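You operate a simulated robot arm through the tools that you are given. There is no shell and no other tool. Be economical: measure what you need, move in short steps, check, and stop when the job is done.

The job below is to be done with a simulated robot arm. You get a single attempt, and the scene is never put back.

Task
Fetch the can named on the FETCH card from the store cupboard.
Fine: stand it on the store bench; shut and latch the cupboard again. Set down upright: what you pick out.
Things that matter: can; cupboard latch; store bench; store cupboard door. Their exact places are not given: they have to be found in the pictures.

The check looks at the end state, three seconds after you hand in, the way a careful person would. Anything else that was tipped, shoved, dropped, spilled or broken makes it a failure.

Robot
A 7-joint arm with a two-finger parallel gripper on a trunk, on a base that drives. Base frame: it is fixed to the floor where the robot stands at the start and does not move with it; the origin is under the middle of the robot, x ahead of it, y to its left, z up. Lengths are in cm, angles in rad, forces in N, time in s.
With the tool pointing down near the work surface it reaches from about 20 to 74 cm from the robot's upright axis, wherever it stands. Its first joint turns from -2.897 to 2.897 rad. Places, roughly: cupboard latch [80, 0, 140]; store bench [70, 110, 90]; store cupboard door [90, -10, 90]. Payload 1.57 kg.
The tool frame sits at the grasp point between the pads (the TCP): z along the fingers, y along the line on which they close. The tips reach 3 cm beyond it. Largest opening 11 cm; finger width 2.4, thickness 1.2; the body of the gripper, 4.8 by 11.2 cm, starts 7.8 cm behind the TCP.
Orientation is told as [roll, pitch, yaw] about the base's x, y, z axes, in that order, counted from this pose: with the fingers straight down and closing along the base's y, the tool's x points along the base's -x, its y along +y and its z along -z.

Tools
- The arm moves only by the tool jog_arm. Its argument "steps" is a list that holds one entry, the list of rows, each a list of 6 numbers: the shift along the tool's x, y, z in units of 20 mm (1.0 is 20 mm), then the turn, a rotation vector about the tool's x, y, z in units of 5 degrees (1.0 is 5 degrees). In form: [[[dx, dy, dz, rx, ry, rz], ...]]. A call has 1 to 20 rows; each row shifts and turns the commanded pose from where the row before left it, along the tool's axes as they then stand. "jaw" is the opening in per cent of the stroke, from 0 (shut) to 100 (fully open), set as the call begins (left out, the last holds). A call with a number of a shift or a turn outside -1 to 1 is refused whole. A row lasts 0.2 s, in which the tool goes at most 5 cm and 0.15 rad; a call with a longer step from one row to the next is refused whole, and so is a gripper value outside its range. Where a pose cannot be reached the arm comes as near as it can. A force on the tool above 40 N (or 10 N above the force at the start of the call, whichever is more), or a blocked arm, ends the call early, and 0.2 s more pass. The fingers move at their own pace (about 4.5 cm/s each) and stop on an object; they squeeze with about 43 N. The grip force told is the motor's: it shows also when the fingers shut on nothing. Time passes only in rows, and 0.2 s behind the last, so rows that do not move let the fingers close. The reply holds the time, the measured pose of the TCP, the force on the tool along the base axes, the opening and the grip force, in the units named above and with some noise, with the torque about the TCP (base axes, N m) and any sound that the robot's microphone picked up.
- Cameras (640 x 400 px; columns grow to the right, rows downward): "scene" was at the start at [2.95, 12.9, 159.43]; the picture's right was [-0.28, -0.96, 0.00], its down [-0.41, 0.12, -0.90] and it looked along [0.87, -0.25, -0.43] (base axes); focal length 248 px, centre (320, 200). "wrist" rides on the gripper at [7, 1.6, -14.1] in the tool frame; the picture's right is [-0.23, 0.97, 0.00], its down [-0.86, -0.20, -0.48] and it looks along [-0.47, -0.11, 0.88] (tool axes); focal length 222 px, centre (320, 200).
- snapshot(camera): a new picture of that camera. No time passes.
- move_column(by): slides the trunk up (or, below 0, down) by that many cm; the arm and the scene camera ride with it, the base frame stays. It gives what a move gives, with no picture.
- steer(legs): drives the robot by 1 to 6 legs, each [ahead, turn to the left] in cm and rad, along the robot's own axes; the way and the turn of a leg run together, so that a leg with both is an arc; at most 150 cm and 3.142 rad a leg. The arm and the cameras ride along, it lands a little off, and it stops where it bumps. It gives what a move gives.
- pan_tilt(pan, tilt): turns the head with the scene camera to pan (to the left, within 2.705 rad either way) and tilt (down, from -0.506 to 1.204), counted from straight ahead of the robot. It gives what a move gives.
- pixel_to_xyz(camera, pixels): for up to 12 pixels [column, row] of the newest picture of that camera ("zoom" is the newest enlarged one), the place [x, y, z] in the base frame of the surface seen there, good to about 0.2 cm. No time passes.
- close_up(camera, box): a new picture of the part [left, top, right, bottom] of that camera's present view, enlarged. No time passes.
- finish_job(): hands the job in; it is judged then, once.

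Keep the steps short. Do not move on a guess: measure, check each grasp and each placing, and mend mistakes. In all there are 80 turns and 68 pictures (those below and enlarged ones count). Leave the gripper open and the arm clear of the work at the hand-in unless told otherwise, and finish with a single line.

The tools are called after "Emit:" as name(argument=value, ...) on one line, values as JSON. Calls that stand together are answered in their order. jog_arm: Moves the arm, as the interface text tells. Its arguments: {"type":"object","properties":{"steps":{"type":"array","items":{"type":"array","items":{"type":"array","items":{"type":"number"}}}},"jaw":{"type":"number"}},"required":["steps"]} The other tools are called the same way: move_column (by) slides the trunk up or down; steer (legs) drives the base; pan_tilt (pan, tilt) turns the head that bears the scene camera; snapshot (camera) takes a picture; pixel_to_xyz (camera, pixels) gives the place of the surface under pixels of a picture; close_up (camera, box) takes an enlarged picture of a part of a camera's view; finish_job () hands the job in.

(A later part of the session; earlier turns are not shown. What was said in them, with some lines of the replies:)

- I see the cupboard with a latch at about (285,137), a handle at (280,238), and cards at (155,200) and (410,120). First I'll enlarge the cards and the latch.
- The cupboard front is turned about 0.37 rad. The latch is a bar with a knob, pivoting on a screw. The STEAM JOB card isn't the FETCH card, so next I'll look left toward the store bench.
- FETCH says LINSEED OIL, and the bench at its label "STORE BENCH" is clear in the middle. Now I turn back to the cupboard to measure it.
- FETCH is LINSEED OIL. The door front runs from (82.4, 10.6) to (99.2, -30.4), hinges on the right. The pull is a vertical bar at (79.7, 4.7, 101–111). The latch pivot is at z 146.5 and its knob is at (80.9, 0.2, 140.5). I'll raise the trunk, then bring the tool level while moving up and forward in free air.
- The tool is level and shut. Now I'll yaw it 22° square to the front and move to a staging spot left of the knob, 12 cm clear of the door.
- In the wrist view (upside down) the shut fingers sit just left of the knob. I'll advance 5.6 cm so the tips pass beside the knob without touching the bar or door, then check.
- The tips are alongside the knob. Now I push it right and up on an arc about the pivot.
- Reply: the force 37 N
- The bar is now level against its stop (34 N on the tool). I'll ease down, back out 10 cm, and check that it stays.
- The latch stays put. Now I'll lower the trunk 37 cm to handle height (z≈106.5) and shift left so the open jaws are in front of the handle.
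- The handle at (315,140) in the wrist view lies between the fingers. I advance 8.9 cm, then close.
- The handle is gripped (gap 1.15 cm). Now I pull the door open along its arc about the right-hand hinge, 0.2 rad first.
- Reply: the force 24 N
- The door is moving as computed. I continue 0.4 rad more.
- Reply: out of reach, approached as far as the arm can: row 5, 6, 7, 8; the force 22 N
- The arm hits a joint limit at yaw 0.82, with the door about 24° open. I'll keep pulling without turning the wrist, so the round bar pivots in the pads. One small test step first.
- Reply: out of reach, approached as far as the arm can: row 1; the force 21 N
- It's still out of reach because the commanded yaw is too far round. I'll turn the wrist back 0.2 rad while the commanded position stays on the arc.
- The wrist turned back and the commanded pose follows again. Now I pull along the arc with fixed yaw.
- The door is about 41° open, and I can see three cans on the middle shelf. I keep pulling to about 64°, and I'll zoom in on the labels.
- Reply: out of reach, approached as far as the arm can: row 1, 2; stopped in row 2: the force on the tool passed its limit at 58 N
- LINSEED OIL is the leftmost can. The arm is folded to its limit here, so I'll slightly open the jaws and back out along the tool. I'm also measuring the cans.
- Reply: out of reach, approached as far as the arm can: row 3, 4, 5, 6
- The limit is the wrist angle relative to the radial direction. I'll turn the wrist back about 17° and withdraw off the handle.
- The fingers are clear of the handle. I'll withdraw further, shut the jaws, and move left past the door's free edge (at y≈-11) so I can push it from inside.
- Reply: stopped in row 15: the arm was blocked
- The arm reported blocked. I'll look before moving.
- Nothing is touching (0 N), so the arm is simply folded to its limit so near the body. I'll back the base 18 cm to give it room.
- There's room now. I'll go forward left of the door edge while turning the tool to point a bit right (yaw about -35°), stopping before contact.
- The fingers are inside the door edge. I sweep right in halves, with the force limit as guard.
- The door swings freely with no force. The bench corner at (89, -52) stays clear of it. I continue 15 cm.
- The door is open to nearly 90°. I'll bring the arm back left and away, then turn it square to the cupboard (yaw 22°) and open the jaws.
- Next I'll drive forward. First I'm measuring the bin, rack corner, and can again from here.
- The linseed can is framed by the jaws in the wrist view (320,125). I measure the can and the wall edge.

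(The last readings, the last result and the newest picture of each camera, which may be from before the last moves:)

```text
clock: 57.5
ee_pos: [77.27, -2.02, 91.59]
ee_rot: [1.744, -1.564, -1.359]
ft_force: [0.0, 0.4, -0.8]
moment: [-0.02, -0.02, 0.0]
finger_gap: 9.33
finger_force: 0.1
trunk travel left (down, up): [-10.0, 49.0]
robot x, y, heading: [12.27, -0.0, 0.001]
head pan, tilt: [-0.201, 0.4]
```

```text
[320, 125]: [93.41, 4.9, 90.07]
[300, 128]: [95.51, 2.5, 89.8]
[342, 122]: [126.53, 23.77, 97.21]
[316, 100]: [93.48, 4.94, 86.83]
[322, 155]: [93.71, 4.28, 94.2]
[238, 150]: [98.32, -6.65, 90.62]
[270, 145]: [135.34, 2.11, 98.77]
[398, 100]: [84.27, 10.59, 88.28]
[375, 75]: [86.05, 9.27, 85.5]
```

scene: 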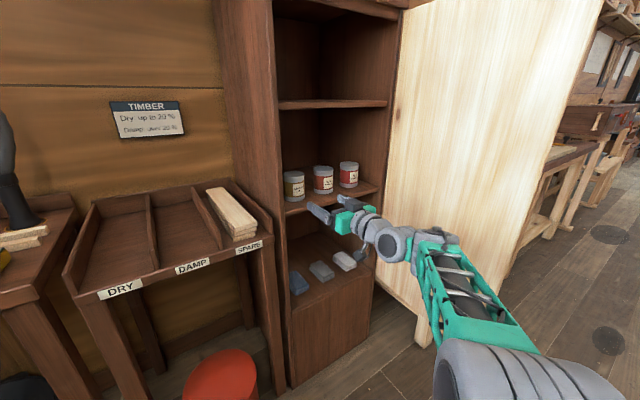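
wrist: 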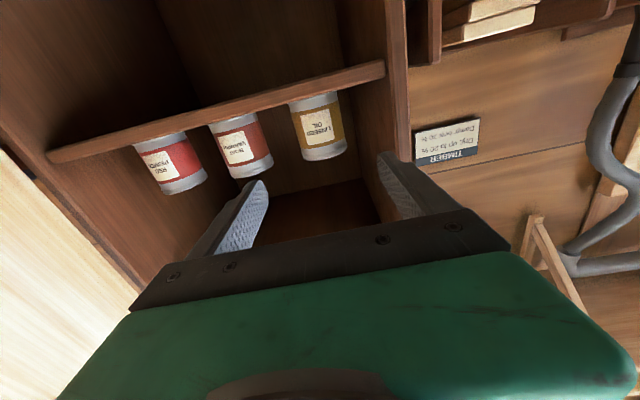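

The can centre is about (97.0, 5.95), radius 3.75. The tool axis is within 0.1 cm of it laterally. I advance 15 cm, check, then go the rest of the way.

Emit:
jog_arm(steps=[[[0, 0, 0.854, 0, 0, 0], [0, 0, 0.854, 0, 0, 0], [0, 0, 0.854, 0, 0, 0], [0, 0, 0.854, 0, 0, 0], [0, 0, 0.854, 0, 0, 0], [0, 0, 0.854, 0, 0, 0], [0, 0, 0.854, 0, 0, 0]]])

Emit:
snapshot(camera="wrist")

```text
clock: 59.1
ee_pos: [88.43, 2.46, 91.42]
ee_rot: [1.761, -1.564, -1.378]
ft_force: [0.5, -0.5, 0.2]
moment: [0.0, 0.05, 0.01]
finger_gap: 9.37
finger_force: 0.1
trunk travel left (down, up): [-10.0, 49.0]
robot x, y, heading: [12.14, 0.13, -0.003]
head pan, tilt: [-0.201, 0.4]
```

```text
34 pictures are left
```

wrist: 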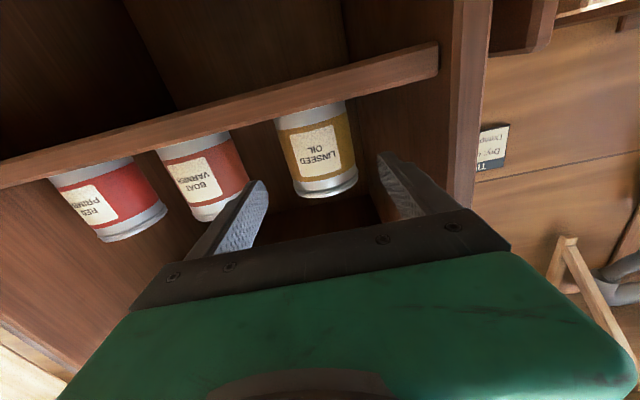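

It's centred, with the can between the jaws and clear of the neighbour. I go the final 8.5 cm, then close.

Emit:
jog_arm(steps=[[[0, 0, 0.85, 0, 0, 0], [0, 0, 0.85, 0, 0, 0], [0, 0, 0.85, 0, 0, 0], [0, 0, 0.85, 0, 0, 0], [0, 0, 0.85, 0, 0, 0]]])

Emit:
jog_arm(steps=[[[0, 0, 0, 0, 0, 0], [0, 0, 0, 0, 0, 0], [0, 0, 0, 0, 0, 0], [0, 0, 0, 0, 0, 0]]], jaw=0)

Emit:
snapshot(camera="wrist")

```text
clock: 60.3
ee_pos: [96.19, 5.71, 91.44]
ee_rot: [1.652, -1.562, -1.269]
ft_force: [-0.2, -0.3, 0.4]
moment: [-0.05, 0.0, 0.01]
finger_gap: 9.36
finger_force: 0.1
trunk travel left (down, up): [-10.0, 49.0]
robot x, y, heading: [12.07, -0.04, -0.003]
head pan, tilt: [-0.201, 0.4]
```

```text
clock: 61.3
ee_pos: [96.21, 5.65, 91.45]
ee_rot: [1.737, -1.563, -1.353]
ft_force: [1.2, -0.7, 0.0]
moment: [-0.15, -0.12, 0.06]
finger_gap: 7.12
finger_force: 37.7
trunk travel left (down, up): [-10.0, 49.0]
robot x, y, heading: [12.2, 0.09, -0.003]
head pan, tilt: [-0.201, 0.4]
```

```text
33 pictures are left
```

wrist: 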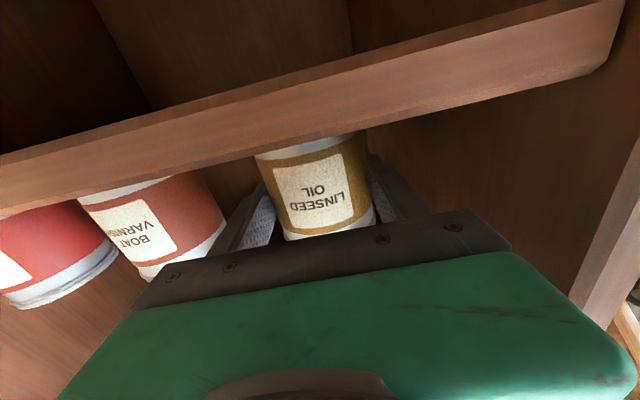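

The can is gripped (7.12 cm gap) and reads LINSEED OIL. I lift 3 cm and withdraw straight out.

Emit:
jog_arm(steps=[[[-0.5, 0, 0, 0, 0, 0], [-0.5, 0, 0, 0, 0, 0], [-0.5, 0, 0, 0, 0, 0], [0, 0, -0.85, 0, 0, 0], [0, 0, -0.85, 0, 0, 0], [0, 0, -0.85, 0, 0, 0], [0, 0, -0.85, 0, 0, 0], [0, 0, -0.85, 0, 0, 0], [0, 0, -0.85, 0, 0, 0], [0, 0, -0.85, 0, 0, 0], [0, 0, -0.85, 0, 0, 0], [0, 0, -0.85, 0, 0, 0], [0, 0, -0.85, 0, 0, 0], [0, 0, -0.85, 0, 0, 0], [0, 0, -0.85, 0, 0, 0], [0, 0, -0.85, 0, 0, 0]]])

Emit:
snapshot(camera="scene")

```text
clock: 64.7
ee_pos: [75.76, -2.71, 94.31]
ee_rot: [1.607, -1.561, -1.222]
ft_force: [-0.2, 0.5, -4.4]
moment: [-0.03, 0.0, 0.0]
finger_gap: 7.07
finger_force: 42.8
trunk travel left (down, up): [-10.0, 49.0]
robot x, y, heading: [11.89, -0.01, 0.0]
head pan, tilt: [-0.201, 0.4]
```

```text
32 pictures are left
```

scene: 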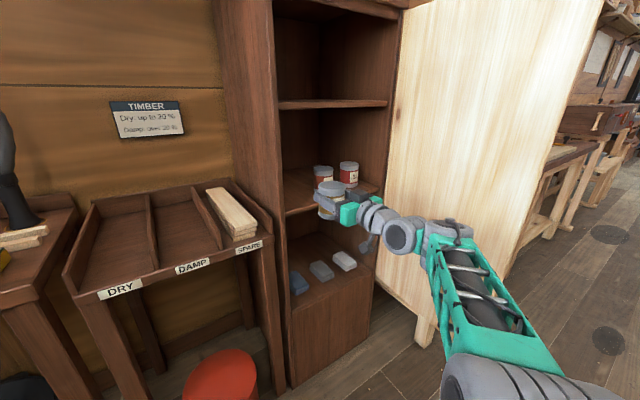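

The can is out. I back up 30 cm and look at the store bench to measure it.

Emit:
steer(legs=[[-30, 0]])

Emit:
pan_tilt(pan=0.9, tilt=0.45)

Emit:
snapshot(camera="scene")

```text
clock: 66.7
ee_pos: [46.05, -2.57, 94.45]
ee_rot: [1.673, -1.563, -1.289]
ft_force: [0.3, -0.1, -4.9]
moment: [-0.01, 0.04, 0.0]
finger_gap: 7.11
finger_force: 43.2
trunk travel left (down, up): [-10.0, 49.0]
robot x, y, heading: [-17.64, 0.3, -0.001]
head pan, tilt: [-0.201, 0.4]
```

```text
clock: 68.0
ee_pos: [46.06, -2.5, 94.47]
ee_rot: [1.649, -1.56, -1.26]
ft_force: [0.1, 0.3, -3.6]
moment: [0.0, 0.0, -0.01]
finger_gap: 7.09
finger_force: 43.6
trunk travel left (down, up): [-10.0, 49.0]
robot x, y, heading: [-17.78, -0.01, -0.003]
head pan, tilt: [0.901, 0.45]
```

```text
31 pictures are left
```

scene: 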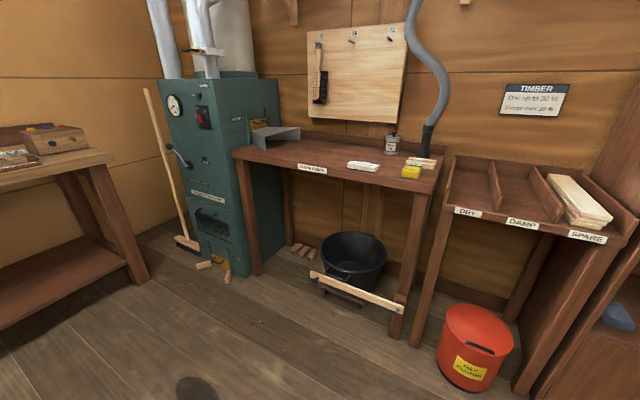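

Emit:
pixel_to_xyz(camera="scene", pixels=[[236, 153], [430, 193], [300, 155], [330, 158], [350, 165], [378, 170], [315, 145], [270, 150], [300, 140], [365, 305], [355, 250], [395, 150]])

Emit:
close_up(camera="scene", box=[220, 110, 450, 210])

```text
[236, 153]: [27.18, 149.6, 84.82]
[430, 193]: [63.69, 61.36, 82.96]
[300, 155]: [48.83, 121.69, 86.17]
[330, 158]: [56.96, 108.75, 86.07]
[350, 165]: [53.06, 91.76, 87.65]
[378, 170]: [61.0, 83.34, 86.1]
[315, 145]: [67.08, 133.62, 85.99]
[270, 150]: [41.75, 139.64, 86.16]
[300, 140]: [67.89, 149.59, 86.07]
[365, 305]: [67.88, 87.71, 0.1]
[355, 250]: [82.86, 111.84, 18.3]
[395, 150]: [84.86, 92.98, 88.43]
```

```text
2.78 times, centred on (335, 160) of scene
```

zoom: 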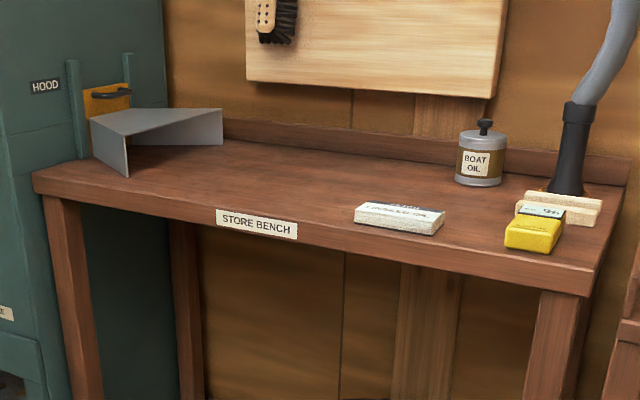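

The bench top is z=86.1 with its front parallel to the cupboard. The clear spot is around (58,112). I plan to drive there backward so the held can trails, and first I'll raise the trunk and check the floor on the right and rear.

Emit:
move_column(by=20)

Emit:
pan_tilt(pan=-1.5, tilt=0.6)

Emit:
snapshot(camera="scene")

Emit:
pan_tilt(pan=1.6, tilt=0.6)

Emit:
snapshot(camera="scene")

```text
clock: 70.2
ee_pos: [45.97, -2.57, 114.47]
ee_rot: [1.627, -1.562, -1.242]
ft_force: [0.8, 0.6, -3.7]
moment: [0.01, 0.02, -0.02]
finger_gap: 7.1
finger_force: 43.0
trunk travel left (down, up): [-30.0, 29.0]
robot x, y, heading: [-17.84, -0.09, -0.0]
head pan, tilt: [0.901, 0.45]
```

```text
clock: 72.4
ee_pos: [45.95, -2.59, 114.39]
ee_rot: [1.648, -1.562, -1.263]
ft_force: [0.3, 0.8, -4.1]
moment: [-0.01, 0.04, -0.03]
finger_gap: 7.08
finger_force: 43.0
trunk travel left (down, up): [-30.0, 29.0]
robot x, y, heading: [-17.78, -0.14, -0.001]
head pan, tilt: [-1.499, 0.6]
```

```text
29 pictures are left
```

scene: 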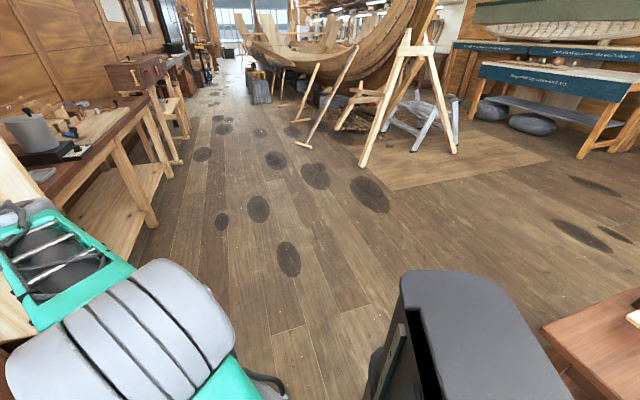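

```text
clock: 75.1
ee_pos: [46.08, -2.67, 114.43]
ee_rot: [1.649, -1.561, -1.265]
ft_force: [0.2, -0.6, -4.0]
moment: [-0.02, 0.0, -0.02]
finger_gap: 7.11
finger_force: 43.6
trunk travel left (down, up): [-30.0, 29.0]
robot x, y, heading: [-17.58, 0.2, -0.0]
head pan, tilt: [1.6, 0.6]
```

```text
28 pictures are left
```

scene: 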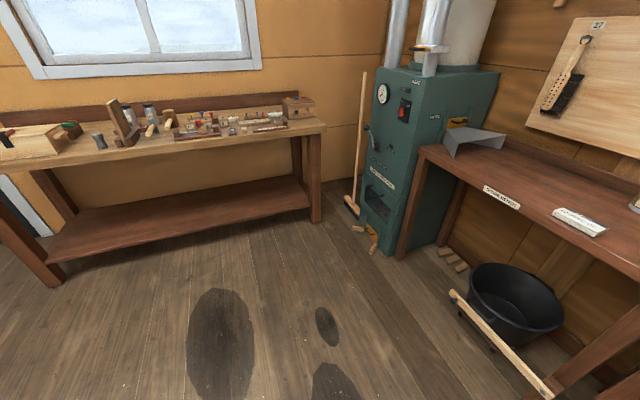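

Emit:
pixel_to_xyz(camera="scene", pixels=[[375, 130], [352, 205], [322, 130], [318, 215], [40, 270], [370, 235], [550, 385], [455, 295], [325, 330]])

```text
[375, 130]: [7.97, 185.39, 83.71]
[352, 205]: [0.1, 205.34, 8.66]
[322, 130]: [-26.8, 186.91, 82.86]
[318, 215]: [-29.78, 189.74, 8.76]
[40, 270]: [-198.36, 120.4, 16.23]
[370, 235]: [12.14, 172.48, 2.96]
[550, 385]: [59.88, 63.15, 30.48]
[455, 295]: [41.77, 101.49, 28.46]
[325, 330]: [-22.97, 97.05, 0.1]
```

The boiler front is at y≈185 and the window bench beyond, so driving forward with the arm raised is clear. I turn left 1.46, drive 85 cm, then turn right 1.07 to face the store bench.

Emit:
steer(legs=[[0, 1.458], [85, 0], [0, -1.07]])

Emit:
pan_tilt(pan=0.25, tilt=0.6)

Emit:
snapshot(camera="scene")

```text
clock: 85.9
ee_pos: [51.7, 107.56, 114.43]
ee_rot: [1.653, -1.562, -0.879]
ft_force: [0.3, -0.4, -3.7]
moment: [-0.05, -0.01, 0.03]
finger_gap: 7.1
finger_force: 43.0
trunk travel left (down, up): [-30.0, 29.0]
robot x, y, heading: [-8.45, 85.51, 0.386]
head pan, tilt: [1.6, 0.6]
```

```text
clock: 87.4
ee_pos: [51.61, 107.42, 114.41]
ee_rot: [1.634, -1.563, -0.858]
ft_force: [0.0, -0.1, -4.0]
moment: [-0.02, 0.06, -0.02]
finger_gap: 7.11
finger_force: 42.9
trunk travel left (down, up): [-30.0, 29.0]
robot x, y, heading: [-7.72, 85.02, 0.394]
head pan, tilt: [0.25, 0.6]
```

```text
27 pictures are left
```

scene: 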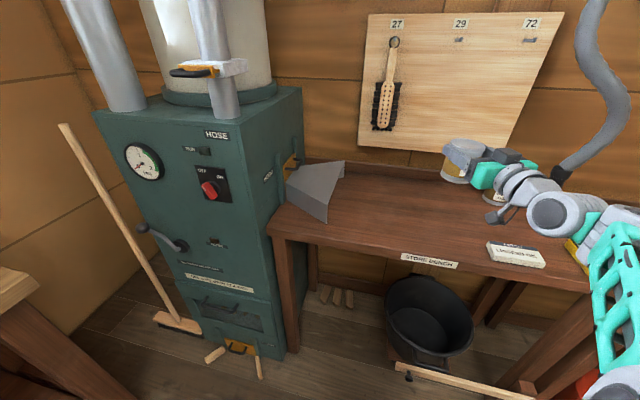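

I'm facing the bench. With the wrist camera 7 cm below the tool, I'll keep the can about 9 cm in from the front edge so the camera stays in front of it. I move in 3 cm, then lower.

Emit:
jog_arm(steps=[[[0, 0, 0.8, 0, 0, 0], [0, 0, 0.8, 0, 0, 0]]])

Emit:
move_column(by=-20)

Emit:
snapshot(camera="wrist")

Emit:
snapshot(camera="scene")

```text
clock: 88.0
ee_pos: [53.96, 109.73, 114.49]
ee_rot: [1.654, -1.561, -0.878]
ft_force: [-0.2, 0.4, -4.1]
moment: [-0.03, 0.04, 0.01]
finger_gap: 7.09
finger_force: 43.0
trunk travel left (down, up): [-30.0, 29.0]
robot x, y, heading: [-8.36, 85.57, 0.385]
head pan, tilt: [0.25, 0.6]
```

```text
clock: 90.2
ee_pos: [53.97, 109.68, 94.48]
ee_rot: [1.653, -1.56, -0.879]
ft_force: [0.3, 0.3, -3.6]
moment: [-0.05, 0.05, 0.03]
finger_gap: 7.09
finger_force: 43.3
trunk travel left (down, up): [-10.0, 49.0]
robot x, y, heading: [-8.17, 85.83, 0.388]
head pan, tilt: [0.25, 0.6]
```

```text
26 pictures are left
```

wrist: 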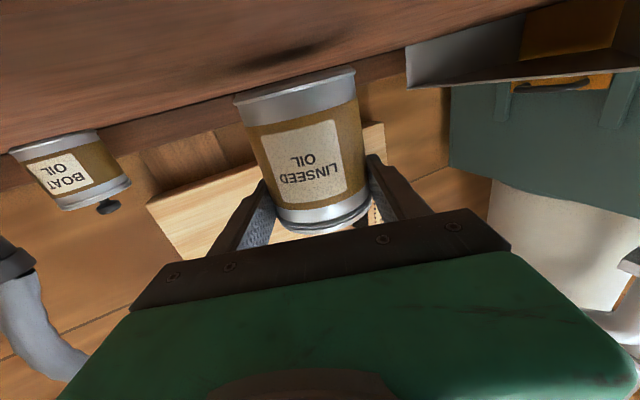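

```text
25 pictures are left
```

scene: 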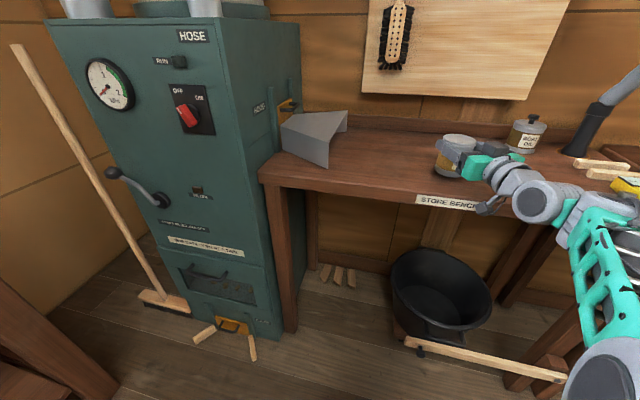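

The can is over clear bench, about 3 cm up. I lower slowly.

Emit:
jog_arm(steps=[[[0.35, 0, 0, 0, 0, 0], [0.35, 0, 0, 0, 0, 0], [0.35, 0, 0, 0, 0, 0], [0.25, 0, 0, 0, 0, 0], [0, 0, 0, 0, 0, 0]]])

Emit:
snapshot(camera="wrist")

```text
clock: 91.4
ee_pos: [53.79, 109.66, 92.56]
ee_rot: [3.026, -1.559, -2.251]
ft_force: [7.7, 4.0, 28.8]
moment: [-0.3, -1.1, 0.13]
finger_gap: 7.08
finger_force: 42.8
trunk travel left (down, up): [-10.0, 49.0]
robot x, y, heading: [-8.44, 85.65, 0.389]
head pan, tilt: [0.25, 0.6]
```

```text
24 pictures are left
```

wrist: 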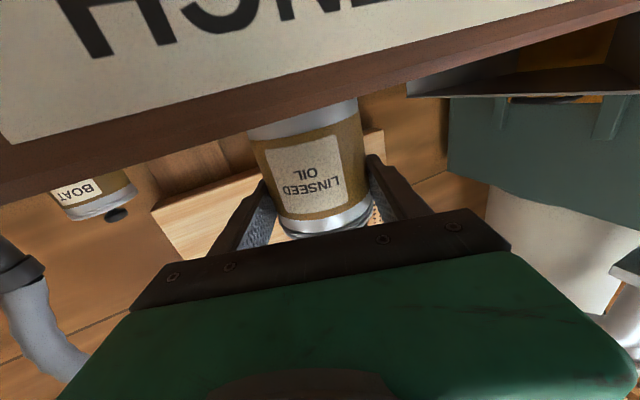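

Contact came at z 92.6, about 1 cm earlier than I expected. I'll look closely before releasing.

Emit:
close_up(camera="scene", box=[400, 110, 560, 210])

Emit:
close_up(camera="wrist", box=[200, 60, 440, 220])

```text
4.00 times, centred on (480, 160) of scene
```

zoom: 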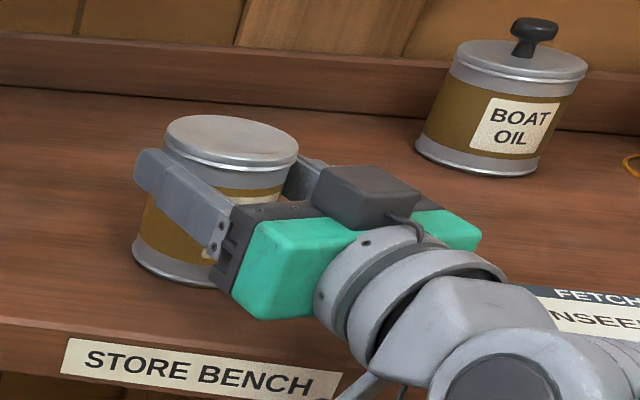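

```text
2.50 times, centred on (320, 140) of wrist
```

zoom: 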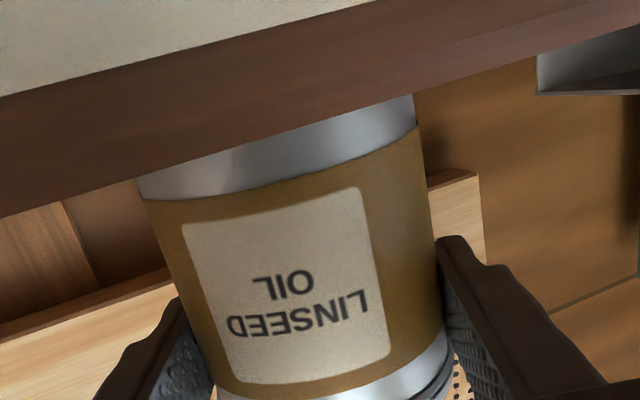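

Emit:
pixel_to_xyz(camera="scene", pixels=[[457, 145], [437, 170], [440, 178], [436, 180], [425, 170], [470, 146], [447, 142], [485, 205]])

Emit:
close_up(camera="scene", box=[420, 160, 520, 230])

Emit:
pixel_to_xyz(camera="zoom", pixels=[[105, 50], [120, 100], [150, 115], [60, 60]])

```text
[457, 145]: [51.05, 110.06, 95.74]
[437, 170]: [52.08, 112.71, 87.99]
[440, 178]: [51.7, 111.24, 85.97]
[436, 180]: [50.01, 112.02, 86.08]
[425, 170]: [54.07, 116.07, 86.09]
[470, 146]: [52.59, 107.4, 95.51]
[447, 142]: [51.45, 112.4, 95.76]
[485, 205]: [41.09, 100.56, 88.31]
```

```text
5.71 times, centred on (470, 195) of scene
```

zoom: 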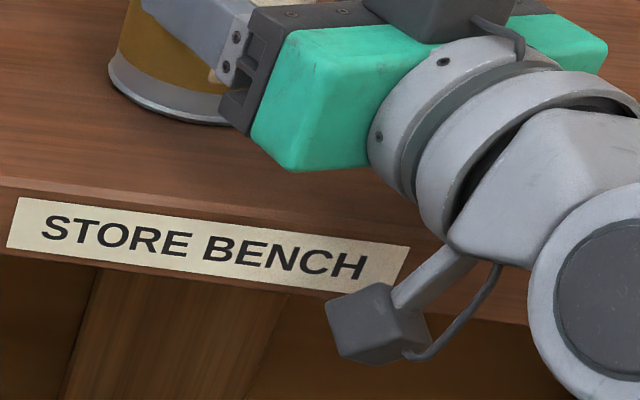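

```text
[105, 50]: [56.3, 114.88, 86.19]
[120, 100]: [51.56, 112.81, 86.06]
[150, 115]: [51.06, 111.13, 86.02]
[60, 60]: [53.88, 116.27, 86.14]
```

The can bottom is still about 0.7 cm up, because the wrist camera's strut is resting on the bench's front edge. I'll raise a little, withdraw 2.6 cm, and lower again.

Emit:
jog_arm(steps=[[[-0.5, 0, 0, 0, 0, 0], [-0.5, 0, 0, 0, 0, 0], [0, 0, -0.65, 0, 0, 0], [0, 0, -0.65, 0, 0, 0]]])

Emit:
jog_arm(steps=[[[0.3, 0, 0, 0, 0, 0], [0.3, 0, 0, 0, 0, 0], [0.25, 0, 0, 0, 0, 0], [0.25, 0, 0, 0, 0, 0], [0, 0, 0, 0, 0, 0]]])

Emit:
close_up(camera="scene", box=[400, 110, 560, 210])

Emit:
pixel_to_xyz(camera="zoom", pixels=[[230, 140], [180, 135], [140, 270], [270, 160]])

```text
clock: 92.4
ee_pos: [52.0, 107.83, 93.81]
ee_rot: [1.437, -1.563, -0.661]
ft_force: [0.4, 0.3, -3.5]
moment: [-0.01, 0.03, 0.02]
finger_gap: 7.08
finger_force: 43.5
trunk travel left (down, up): [-10.0, 49.0]
robot x, y, heading: [-8.34, 85.42, 0.389]
head pan, tilt: [0.25, 0.6]
```

```text
clock: 93.6
ee_pos: [51.73, 107.76, 92.31]
ee_rot: [2.991, -1.559, -2.216]
ft_force: [2.9, -1.4, 32.6]
moment: [0.17, -0.38, -0.49]
finger_gap: 7.14
finger_force: 42.7
trunk travel left (down, up): [-10.0, 49.0]
robot x, y, heading: [-8.13, 85.66, 0.387]
head pan, tilt: [0.25, 0.6]
```

```text
4.00 times, centred on (480, 160) of scene
```

zoom: 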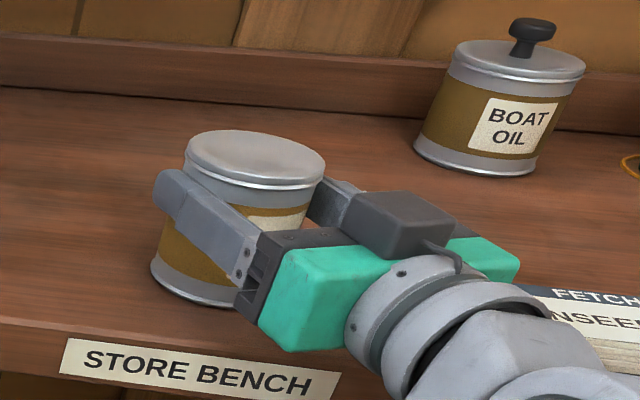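

```text
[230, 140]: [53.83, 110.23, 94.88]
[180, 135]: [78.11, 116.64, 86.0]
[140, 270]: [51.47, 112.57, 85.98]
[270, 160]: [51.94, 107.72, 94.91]
```

The can top is at z 94.9, the same as on the shelf, so it stands on the bench. I relieve the press by 0.5 cm of command, then open the jaws.

Emit:
jog_arm(steps=[[[-0.22, 0, 0, 0, 0, 0], [0, 0, 0, 0, 0, 0]]])

Emit:
jog_arm(steps=[[[0, 0, 0, 0, 0, 0], [0, 0, 0, 0, 0, 0], [0, 0, 0, 0, 0, 0]]], jaw=85)

Emit:
snapshot(camera="wrist")

```text
clock: 94.2
ee_pos: [51.99, 107.73, 92.42]
ee_rot: [2.065, -1.562, -1.291]
ft_force: [-4.9, -5.5, 20.9]
moment: [0.2, -0.61, -0.09]
finger_gap: 7.09
finger_force: 43.0
trunk travel left (down, up): [-10.0, 49.0]
robot x, y, heading: [-8.36, 86.0, 0.389]
head pan, tilt: [0.25, 0.6]
```

```text
clock: 95.0
ee_pos: [52.08, 107.87, 92.07]
ee_rot: [1.553, -1.562, -0.778]
ft_force: [0.1, -0.3, -0.2]
moment: [0.02, 0.03, -0.02]
finger_gap: 9.36
finger_force: 0.0
trunk travel left (down, up): [-10.0, 49.0]
robot x, y, heading: [-8.17, 85.64, 0.387]
head pan, tilt: [0.25, 0.6]
```

```text
19 pictures are left
```

wrist: 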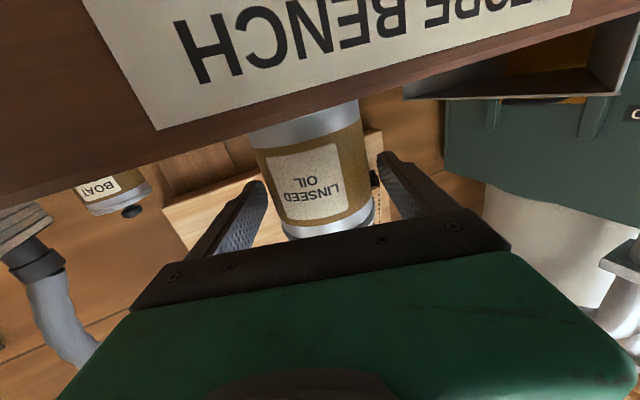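

It's released with clearance on both sides. I withdraw straight back 16 cm and check the can.

Emit:
jog_arm(steps=[[[0, 0, -0.6, 0, 0, 0], [0, 0, -0.8, 0, 0, 0], [0, 0, -0.8, 0, 0, 0], [0, 0, -0.8, 0, 0, 0], [0, 0, -0.8, 0, 0, 0], [0, 0, -0.8, 0, 0, 0], [0, 0, -0.8, 0, 0, 0]]])

Emit:
close_up(camera="scene", box=[240, 70, 640, 320])

```text
clock: 96.6
ee_pos: [44.32, 100.24, 92.06]
ee_rot: [1.662, -1.561, -0.887]
ft_force: [0.0, 0.7, -0.8]
moment: [0.03, 0.03, 0.03]
finger_gap: 9.32
finger_force: 0.1
trunk travel left (down, up): [-10.0, 49.0]
robot x, y, heading: [-8.13, 85.47, 0.39]
head pan, tilt: [0.25, 0.6]
```

```text
1.60 times, centred on (440, 195) of scene
```

zoom: 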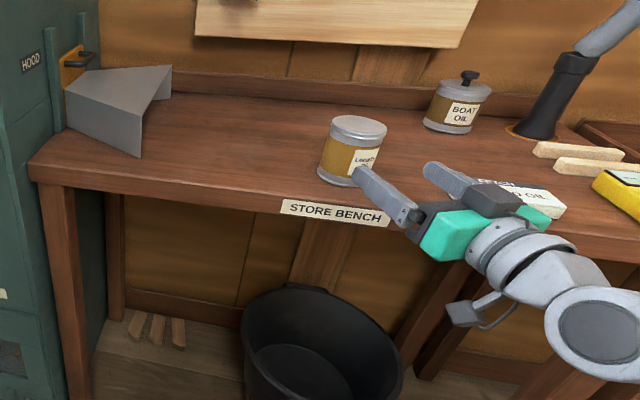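

The can stands upright on the bench, undisturbed. Next I close the door: raise the arm, drive back to about (0,-20), facing a bit right, so I can push the door from its outer side.

Emit:
move_column(by=22)

Emit:
steer(legs=[[0, -1.885], [105.8, 0], [0, 0.9]])

Emit:
pan_tilt(pan=0.35, tilt=0.45)

Emit:
snapshot(camera="scene")

```text
clock: 98.9
ee_pos: [44.28, 100.33, 114.14]
ee_rot: [1.675, -1.563, -0.902]
ft_force: [-0.7, 0.0, -0.1]
moment: [0.0, 0.0, -0.03]
finger_gap: 9.37
finger_force: 0.1
trunk travel left (down, up): [-32.0, 27.0]
robot x, y, heading: [-8.12, 85.64, 0.39]
head pan, tilt: [0.25, 0.6]
```

```text
clock: 111.3
ee_pos: [38.28, -56.73, 114.0]
ee_rot: [1.68, -1.564, -1.903]
ft_force: [0.0, 1.3, 0.0]
moment: [0.02, 0.0, 0.02]
finger_gap: 9.36
finger_force: 0.0
trunk travel left (down, up): [-32.0, 27.0]
robot x, y, heading: [-2.76, -20.61, -0.608]
head pan, tilt: [0.25, 0.6]
```

```text
clock: 112.0
ee_pos: [38.32, -56.72, 114.03]
ee_rot: [1.678, -1.562, -1.902]
ft_force: [-0.3, -0.2, 0.1]
moment: [0.01, 0.02, -0.04]
finger_gap: 9.35
finger_force: 0.1
trunk travel left (down, up): [-32.0, 27.0]
robot x, y, heading: [-2.92, -20.06, -0.606]
head pan, tilt: [0.351, 0.45]
```

```text
17 pictures are left
```

scene: 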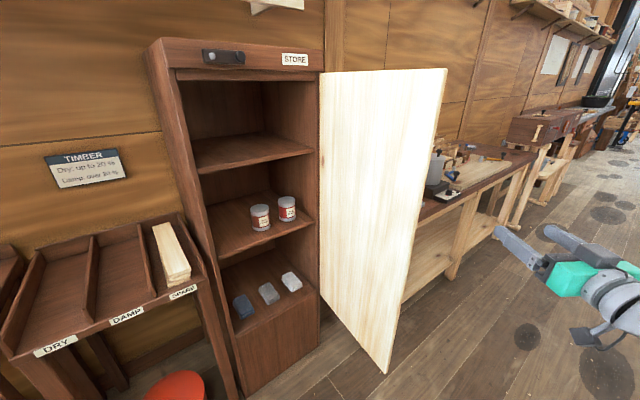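

The base is at (-2.8,-20). The door's free edge is to be confirmed. I'll lower the arm to z≈93 (below the handle), shut the jaws, and turn to yaw 12°.

Emit:
pixel_to_xyz(camera="scene", pixels=[[442, 75], [388, 365], [412, 230], [322, 80], [262, 218], [286, 210]])

Emit:
move_column(by=-21)

Emit:
jog_arm(steps=[[[0, 0, 0, -1, 0, 0], [0, 0, 0, -1, 0, 0], [0, 0, 0, -1, 0, 0], [0, 0, 0, -1, 0, 0], [0, 0, 0, -1, 0, 0]]], jaw=0)

```text
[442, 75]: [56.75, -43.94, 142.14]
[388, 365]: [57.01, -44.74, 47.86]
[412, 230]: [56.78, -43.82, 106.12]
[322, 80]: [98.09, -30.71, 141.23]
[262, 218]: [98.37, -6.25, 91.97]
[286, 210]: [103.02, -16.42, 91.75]
```

```text
clock: 114.2
ee_pos: [38.15, -56.76, 93.0]
ee_rot: [1.684, -1.562, -1.907]
ft_force: [0.0, 0.7, -0.4]
moment: [-0.03, -0.03, -0.01]
finger_gap: 9.31
finger_force: 0.1
trunk travel left (down, up): [-11.0, 48.0]
robot x, y, heading: [-2.8, -20.07, -0.605]
head pan, tilt: [0.351, 0.45]
```

```text
clock: 115.4
ee_pos: [38.22, -56.55, 92.96]
ee_rot: [1.903, -1.564, -1.908]
ft_force: [0.4, 0.1, -1.3]
moment: [0.02, 0.01, -0.01]
finger_gap: 0.01
finger_force: 6.8
out of reach, approached as far as the arm can: row 4, 5
trunk travel left (down, up): [-11.0, 48.0]
robot x, y, heading: [-2.73, -20.34, -0.609]
head pan, tilt: [0.351, 0.45]
```

The yaw is at its limit (≈0), which is fine for a side push. I extend forward along the door's outer side.

Emit:
jog_arm(steps=[[[0, 0, 0.95, 0, 0, 0], [0, 0, 0.95, 0, 0, 0], [0, 0, 0.95, 0, 0, 0], [0, 0, 0.95, 0, 0, 0], [0, 0, 0.95, 0, 0, 0], [0, 0, 0.95, 0, 0, 0], [0, 0, 0.95, 0, 0, 0], [0, 0, 0.95, 0, 0, 0], [0, 0, 0.95, 0, 0, 0], [0, 0, 0.95, 0, 0, 0], [0, 0, 0.95, 0, 0, 0], [0, 0, 0.95, 0, 0, 0]]])

Emit:
snapshot(camera="scene")

```text
clock: 118.0
ee_pos: [61.27, -56.77, 93.17]
ee_rot: [1.908, -1.564, -1.914]
ft_force: [-0.9, 0.4, -0.6]
moment: [-0.06, 0.02, 0.02]
finger_gap: 0.0
finger_force: 20.9
trunk travel left (down, up): [-11.0, 48.0]
robot x, y, heading: [-2.7, -20.69, -0.607]
head pan, tilt: [0.351, 0.45]
```

```text
16 pictures are left
```

scene: 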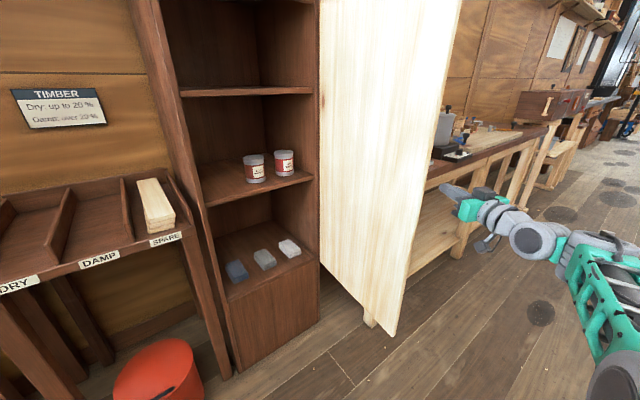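

The fingers are on the outer side of the door. I sweep left to push it toward closed, turning the wrist gently as it comes.

Emit:
jog_arm(steps=[[[0, 0.95, 0, 0, 0, 0], [0, 0.95, 0, 0, 0, 0], [0, 0.95, 0, 0, 0, 0], [0, 0.95, 0, 0, 0, 0], [0, 0.95, 0, 0, 0, 0], [0, 0.95, 0, 0, 0, 0], [0, 0.95, 0, -0.5, 0, 0], [0, 0.95, 0, -0.5, 0, 0], [0, 0.95, 0, -0.5, 0, 0], [0, 0.95, 0, -0.5, 0, 0], [0, 0.95, 0.1, -0.5, 0, 0], [0, 0.95, 0.1, -0.5, 0, 0]]])

Emit:
snapshot(camera="scene")

```text
clock: 120.6
ee_pos: [60.14, -33.86, 93.35]
ee_rot: [2.231, -1.56, -1.972]
ft_force: [0.4, -0.2, 0.8]
moment: [0.0, -0.03, 0.02]
finger_gap: 0.0
finger_force: 21.2
trunk travel left (down, up): [-11.0, 48.0]
robot x, y, heading: [-2.93, -20.05, -0.607]
head pan, tilt: [0.351, 0.45]
```

```text
15 pictures are left
```

scene: 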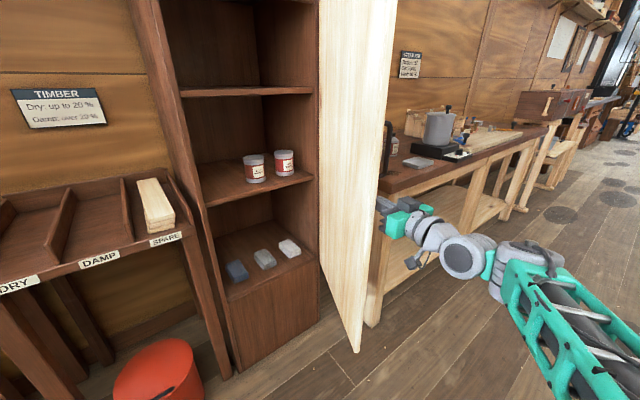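

The door is about 68° open and following well. I continue along the arc.

Emit:
jog_arm(steps=[[[0, 0.95, 0.36, -0.2, 0, 0], [0, 0.95, 0.36, -0.2, 0, 0], [0, 0.95, 0.36, -0.2, 0, 0], [0, 0.95, 0.36, -0.2, 0, 0], [0, 0.95, 0.36, -0.2, 0, 0], [0, 0.95, 0.36, -0.2, 0, 0], [0, 0.95, 0.36, -0.25, 0, 0], [0, 0.61, 0.72, 0, 0, 0], [0, 0.61, 0.72, 0, 0, 0], [0, 0.61, 0.72, 0, 0, 0], [0, 0.61, 0.72, 0, 0, 0], [0, 0.61, 0.72, 0, 0, 0], [0, 0.61, 0.72, 0, 0, 0], [0, 0.61, 0.72, 0, 0, 0]]])

Emit:
snapshot(camera="scene")

```text
clock: 123.6
ee_pos: [67.0, -8.06, 93.65]
ee_rot: [2.329, -1.563, -1.944]
ft_force: [-0.3, -0.4, -0.2]
moment: [-0.01, -0.02, 0.01]
finger_gap: 0.0
finger_force: 21.3
trunk travel left (down, up): [-11.0, 48.0]
robot x, y, heading: [-2.77, -20.3, -0.607]
head pan, tilt: [0.351, 0.45]
```

```text
14 pictures are left
```

scene: 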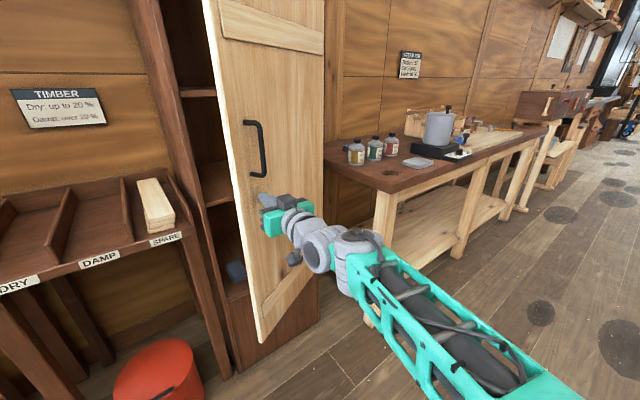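

I push it the rest of the way, slowly at the end. The force limit stops the move on contact.

Emit:
jog_arm(steps=[[[0, 0.39, 0.9, 0, 0, 0], [0, 0.39, 0.9, 0, 0, 0], [0, 0.39, 0.9, 0, 0, 0], [0, 0.39, 0.9, 0, 0, 0], [0, 0.39, 0.9, 0, 0, 0], [0, 0.14, 0.83, 0, 0, 0], [0, 0.14, 0.83, 0, 0, 0], [0, 0.14, 0.83, 0, 0, 0], [0, 0.14, 0.83, 0, 0, 0], [0, 0.14, 0.6, 0, 0, 0], [0, 0, 0.3, 0, 0, 0], [0, 0, 0.2, 0, 0, 0], [0, 0, 0.2, 0, 0, 0], [0, 0, 0.2, 0, 0, 0], [0, 0, 0.2, 0, 0, 0]]])

Emit:
snapshot(camera="scene")

```text
clock: 126.5
ee_pos: [81.86, 3.53, 93.68]
ee_rot: [1.771, -1.564, -1.385]
ft_force: [-33.7, -11.4, -4.7]
moment: [-0.24, 0.29, 0.21]
finger_gap: 0.0
finger_force: 21.9
trunk travel left (down, up): [-11.0, 48.0]
robot x, y, heading: [-2.94, -20.4, -0.608]
head pan, tilt: [0.351, 0.45]
stopped in row 14: the force on the tool passed its limit at 52 N (the readings are from after the stop); the commanded pose is now the measured one
```

```text
13 pictures are left
```

scene: 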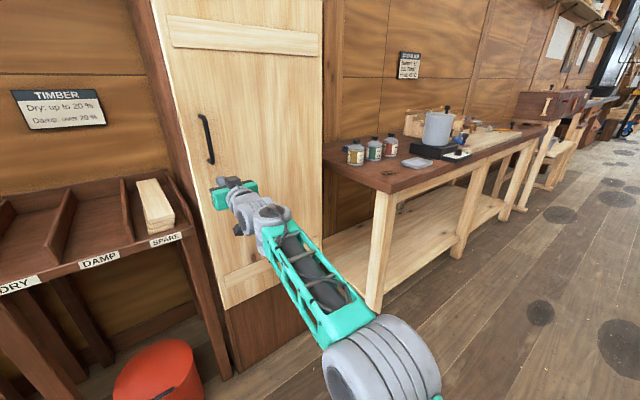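

The door is shut (34 N at the stop). I withdraw 16 cm, raise the trunk fully, and drive 10 cm ahead to get close enough for the latch.

Emit:
jog_arm(steps=[[[0, 0, -0.8, 0, 0, 0], [0, 0, -0.8, 0, 0, 0], [0, 0, -0.8, 0, 0, 0], [0, 0, -0.8, 0, 0, 0], [0, 0, -0.8, 0, 0, 0], [0, 0, -0.8, 0, 0, 0], [0, 0, -0.8, 0, 0, 0], [0, 0, -0.8, 0, 0, 0], [0, 0, -0.8, 0, 0, 0], [0, 0, -0.8, 0, 0, 0]]])

Emit:
move_column(by=48)

Emit:
steer(legs=[[10, 0]])

Emit:
pan_tilt(pan=0.7, tilt=0.35)

Emit:
snapshot(camera="scene")

```text
clock: 128.7
ee_pos: [67.4, -2.35, 93.38]
ee_rot: [1.532, -1.564, -1.148]
ft_force: [-0.1, 0.1, 0.1]
moment: [0.05, 0.02, -0.02]
finger_gap: 0.0
finger_force: 21.5
trunk travel left (down, up): [-11.0, 48.0]
robot x, y, heading: [-2.67, -20.66, -0.611]
head pan, tilt: [0.351, 0.45]
```

```text
refused: 48 is not a number from -40 to 40
```

```text
clock: 129.8
ee_pos: [75.57, -8.15, 93.34]
ee_rot: [1.448, -1.564, -1.065]
ft_force: [-0.2, -0.5, 0.2]
moment: [-0.01, 0.02, -0.03]
finger_gap: 0.0
finger_force: 20.9
trunk travel left (down, up): [-11.0, 48.0]
robot x, y, heading: [5.45, -26.33, -0.609]
head pan, tilt: [0.351, 0.45]
```

```text
clock: 130.7
ee_pos: [75.68, -8.12, 93.37]
ee_rot: [1.452, -1.562, -1.067]
ft_force: [0.6, 0.1, 0.1]
moment: [0.0, 0.01, 0.01]
finger_gap: 0.01
finger_force: 21.1
trunk travel left (down, up): [-11.0, 48.0]
robot x, y, heading: [5.56, -25.98, -0.608]
head pan, tilt: [0.7, 0.351]
```

```text
12 pictures are left
```

scene: 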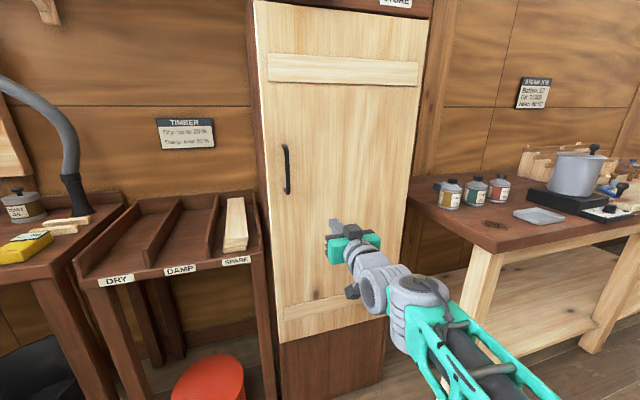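

The column move was limited to 40 per call. The path up is clear of the handle, so I raise it in two moves and view the latch.

Emit:
move_column(by=40)

Emit:
move_column(by=8)

Emit:
close_up(camera="scene", box=[220, 60, 460, 210])

```text
clock: 134.5
ee_pos: [75.56, -8.15, 133.28]
ee_rot: [1.437, -1.565, -1.052]
ft_force: [-0.2, 0.4, -0.2]
moment: [-0.01, 0.01, 0.03]
finger_gap: 0.0
finger_force: 21.2
trunk travel left (down, up): [-51.0, 8.0]
robot x, y, heading: [5.57, -26.32, -0.609]
head pan, tilt: [0.7, 0.351]
```

```text
clock: 135.7
ee_pos: [75.57, -8.12, 141.34]
ee_rot: [1.405, -1.564, -1.018]
ft_force: [1.5, -0.4, 0.0]
moment: [-0.01, 0.03, -0.04]
finger_gap: 0.0
finger_force: 21.0
trunk travel left (down, up): [-59.0, 0.0]
robot x, y, heading: [5.7, -26.19, -0.61]
head pan, tilt: [0.7, 0.351]
```

```text
2.67 times, centred on (340, 135) of scene
```

zoom: 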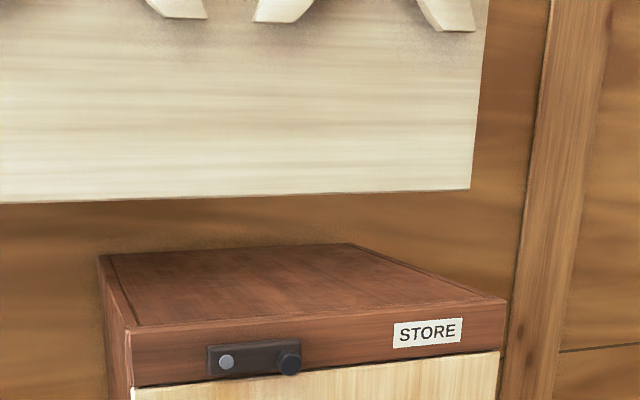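

Emit:
pixel_to_xyz(camera="zoom", pixels=[[226, 362], [290, 362], [245, 345], [150, 340], [490, 310], [290, 350], [290, 372], [250, 370], [250, 395]])

```text
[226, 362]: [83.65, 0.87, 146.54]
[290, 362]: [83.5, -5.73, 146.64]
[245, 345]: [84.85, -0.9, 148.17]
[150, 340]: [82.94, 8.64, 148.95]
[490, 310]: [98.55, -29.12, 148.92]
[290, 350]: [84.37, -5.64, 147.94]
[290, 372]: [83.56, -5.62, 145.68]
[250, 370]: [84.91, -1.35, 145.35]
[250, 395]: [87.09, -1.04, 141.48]
```

The knob is at u=15.5, z≈146.6, 5.2 cm off the front. I go up to z 150.5 and advance so the fingertips sit above the knob.

Emit:
jog_arm(steps=[[[-0.92, -0.08, 0, 0, 0, 0], [-0.92, -0.08, 0, 0, 0, 0], [-0.92, -0.08, 0, 0, 0, 0], [-0.92, -0.08, 0, 0, 0, 0], [-0.92, -0.08, 0, 0, 0, 0], [0, 0, 0.9, 0, 0, 0], [0, 0, 0.9, 0, 0, 0], [0, 0, 0.9, 0, 0, 0], [0, 0, 0.9, 0, 0, 0]]])

Emit:
close_up(camera="scene", box=[260, 120, 420, 220])

```text
clock: 137.7
ee_pos: [82.61, -6.16, 150.42]
ee_rot: [1.293, -1.564, -0.907]
ft_force: [0.3, -0.4, 0.6]
moment: [0.01, 0.0, 0.01]
finger_gap: 0.0
finger_force: 21.2
trunk travel left (down, up): [-59.0, 0.0]
robot x, y, heading: [5.38, -26.11, -0.607]
head pan, tilt: [0.7, 0.351]
```

```text
4.00 times, centred on (340, 170) of scene
```

zoom: 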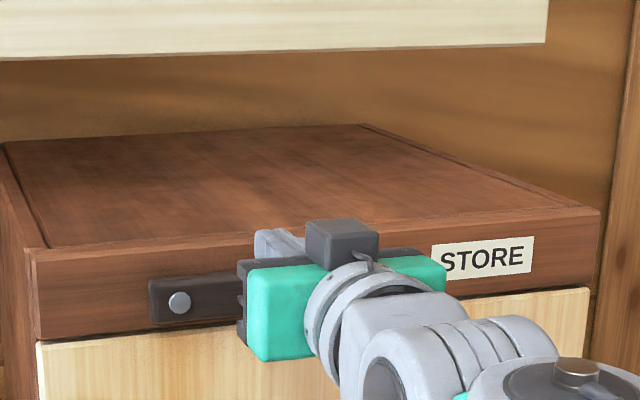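

The tips are just above the knob. I push it down and around to the left on the reverse arc.

Emit:
jog_arm(steps=[[[0.8, 0, 0, 0, 0, 0], [0.825, -0.09, 0, 0, 0, 0], [0.825, -0.09, 0, 0, 0, 0], [0.79, 0.31, 0, 0, 0, 0], [0.79, 0.31, 0, 0, 0, 0], [0.51, 0.675, 0, 0, 0, 0], [0.51, 0.675, 0, 0, 0, 0], [0, 0.15, 0, 0, 0, 0], [0, 0, 0, 0, 0, 0]]])

Emit:
snapshot(camera="wrist")

```text
clock: 139.7
ee_pos: [81.12, -2.55, 140.4]
ee_rot: [1.386, -1.564, -0.999]
ft_force: [0.3, -0.8, -0.6]
moment: [-0.03, 0.05, -0.01]
finger_gap: 0.0
finger_force: 21.7
trunk travel left (down, up): [-59.0, 0.0]
robot x, y, heading: [5.69, -26.28, -0.608]
head pan, tilt: [0.7, 0.351]
```

```text
9 pictures are left
```

wrist: 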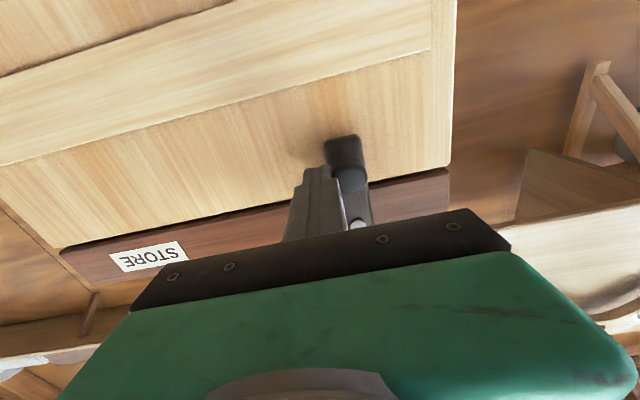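

The bar is nearly vertical. I nudge 0.3 cm more, then back off right and out, and inspect.

Emit:
jog_arm(steps=[[[0, 0.15, 0, 0, 0, 0], [0, 0, 0, 0, 0, 0]]])

Emit:
jog_arm(steps=[[[0, -0.5, 0, 0, 0, 0], [0, -0.5, -0.5, 0, 0, 0], [0, 0, -1, 0, 0, 0], [0, 0, -1, 0, 0, 0], [0, -0.5, -1, 0, 0, 0], [0, -0.5, -1, 0, 0, 0], [0, -0.5, -1, 0, 0, 0]]])

Emit:
close_up(camera="scene", box=[240, 140, 400, 240])

```text
clock: 140.2
ee_pos: [81.05, -2.66, 140.42]
ee_rot: [1.41, -1.564, -1.028]
ft_force: [1.2, -5.2, -1.7]
moment: [0.0, 0.04, -0.1]
finger_gap: 0.03
finger_force: 21.6
trunk travel left (down, up): [-59.0, 0.0]
robot x, y, heading: [5.33, -26.55, -0.611]
head pan, tilt: [0.7, 0.351]
```

```text
clock: 141.8
ee_pos: [72.61, -11.22, 140.52]
ee_rot: [1.613, -1.565, -1.229]
ft_force: [-0.7, -0.2, 0.0]
moment: [0.04, 0.0, 0.0]
finger_gap: 0.01
finger_force: 21.2
trunk travel left (down, up): [-59.0, 0.0]
robot x, y, heading: [5.53, -26.3, -0.607]
head pan, tilt: [0.7, 0.351]
```

```text
4.00 times, centred on (320, 190) of scene
```

zoom: 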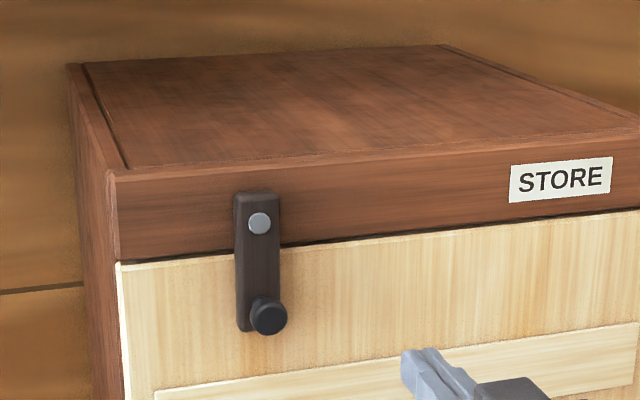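

The bar hangs vertical over the door and met its stop. I measure the bar and the door seating.

Emit:
pixel_to_xyz(camera="zoom", pixels=[[260, 223], [268, 317], [243, 325], [240, 210], [140, 300], [160, 230], [220, 340], [600, 240], [580, 280]])

Emit:
jog_arm(steps=[[[0, 0, -1, 0, 0, 0], [0, 0, -1, 0, 0, 0], [0, 0, -1, 0, 0, 0], [0, 0, -1, 0, 0, 0]]], jaw=100)

Emit:
steer(legs=[[-25, 0]])

Emit:
pan_tilt(pan=1.35, tilt=0.45)

Emit:
snapshot(camera="scene")

```text
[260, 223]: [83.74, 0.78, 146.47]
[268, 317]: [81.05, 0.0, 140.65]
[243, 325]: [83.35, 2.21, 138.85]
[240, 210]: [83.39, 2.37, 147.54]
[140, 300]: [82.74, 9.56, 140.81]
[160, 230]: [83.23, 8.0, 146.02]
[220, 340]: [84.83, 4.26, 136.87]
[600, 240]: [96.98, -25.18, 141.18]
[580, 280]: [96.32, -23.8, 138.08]
```

```text
clock: 142.8
ee_pos: [65.26, -14.03, 140.51]
ee_rot: [1.46, -1.565, -1.074]
ft_force: [-0.2, 0.3, 0.3]
moment: [0.02, 0.0, 0.01]
finger_gap: 8.6
finger_force: 0.0
trunk travel left (down, up): [-59.0, 0.0]
robot x, y, heading: [5.69, -25.93, -0.604]
head pan, tilt: [0.7, 0.351]
```

```text
clock: 144.7
ee_pos: [45.04, 0.07, 140.45]
ee_rot: [1.509, -1.564, -1.125]
ft_force: [-0.4, 0.0, -0.6]
moment: [0.0, 0.03, -0.02]
finger_gap: 10.98
finger_force: 0.1
trunk travel left (down, up): [-59.0, 0.0]
robot x, y, heading: [-15.0, -11.75, -0.612]
head pan, tilt: [0.7, 0.351]
```

```text
clock: 145.7
ee_pos: [44.83, -0.0, 140.29]
ee_rot: [1.46, -1.563, -1.076]
ft_force: [-0.1, -0.2, 0.8]
moment: [-0.01, 0.02, 0.03]
finger_gap: 10.99
finger_force: 0.0
trunk travel left (down, up): [-59.0, 0.0]
robot x, y, heading: [-15.0, -12.04, -0.612]
head pan, tilt: [1.349, 0.45]
```

```text
7 pictures are left
```

scene: 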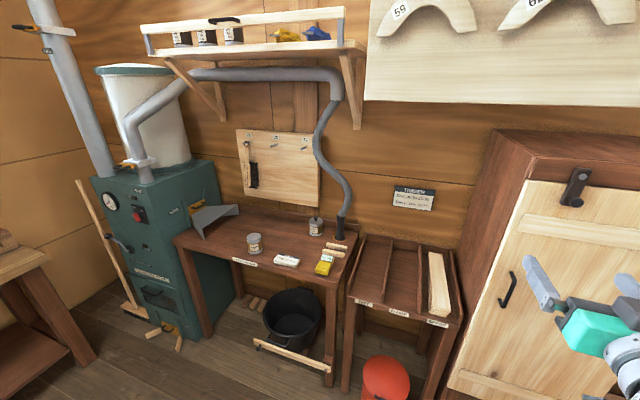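

The door face is flush with the frame at both sides (within 0.1 cm), and the latch is back at its original pose. The linseed can stands upright at (255,245) in the picture, nothing else was disturbed, and the open gripper is clear. I hand in.

Emit:
finish_job()

```text
The job is handed in.
```

The LINSEED OIL can stands upright on the store bench, and the store cupboard is shut and latched.
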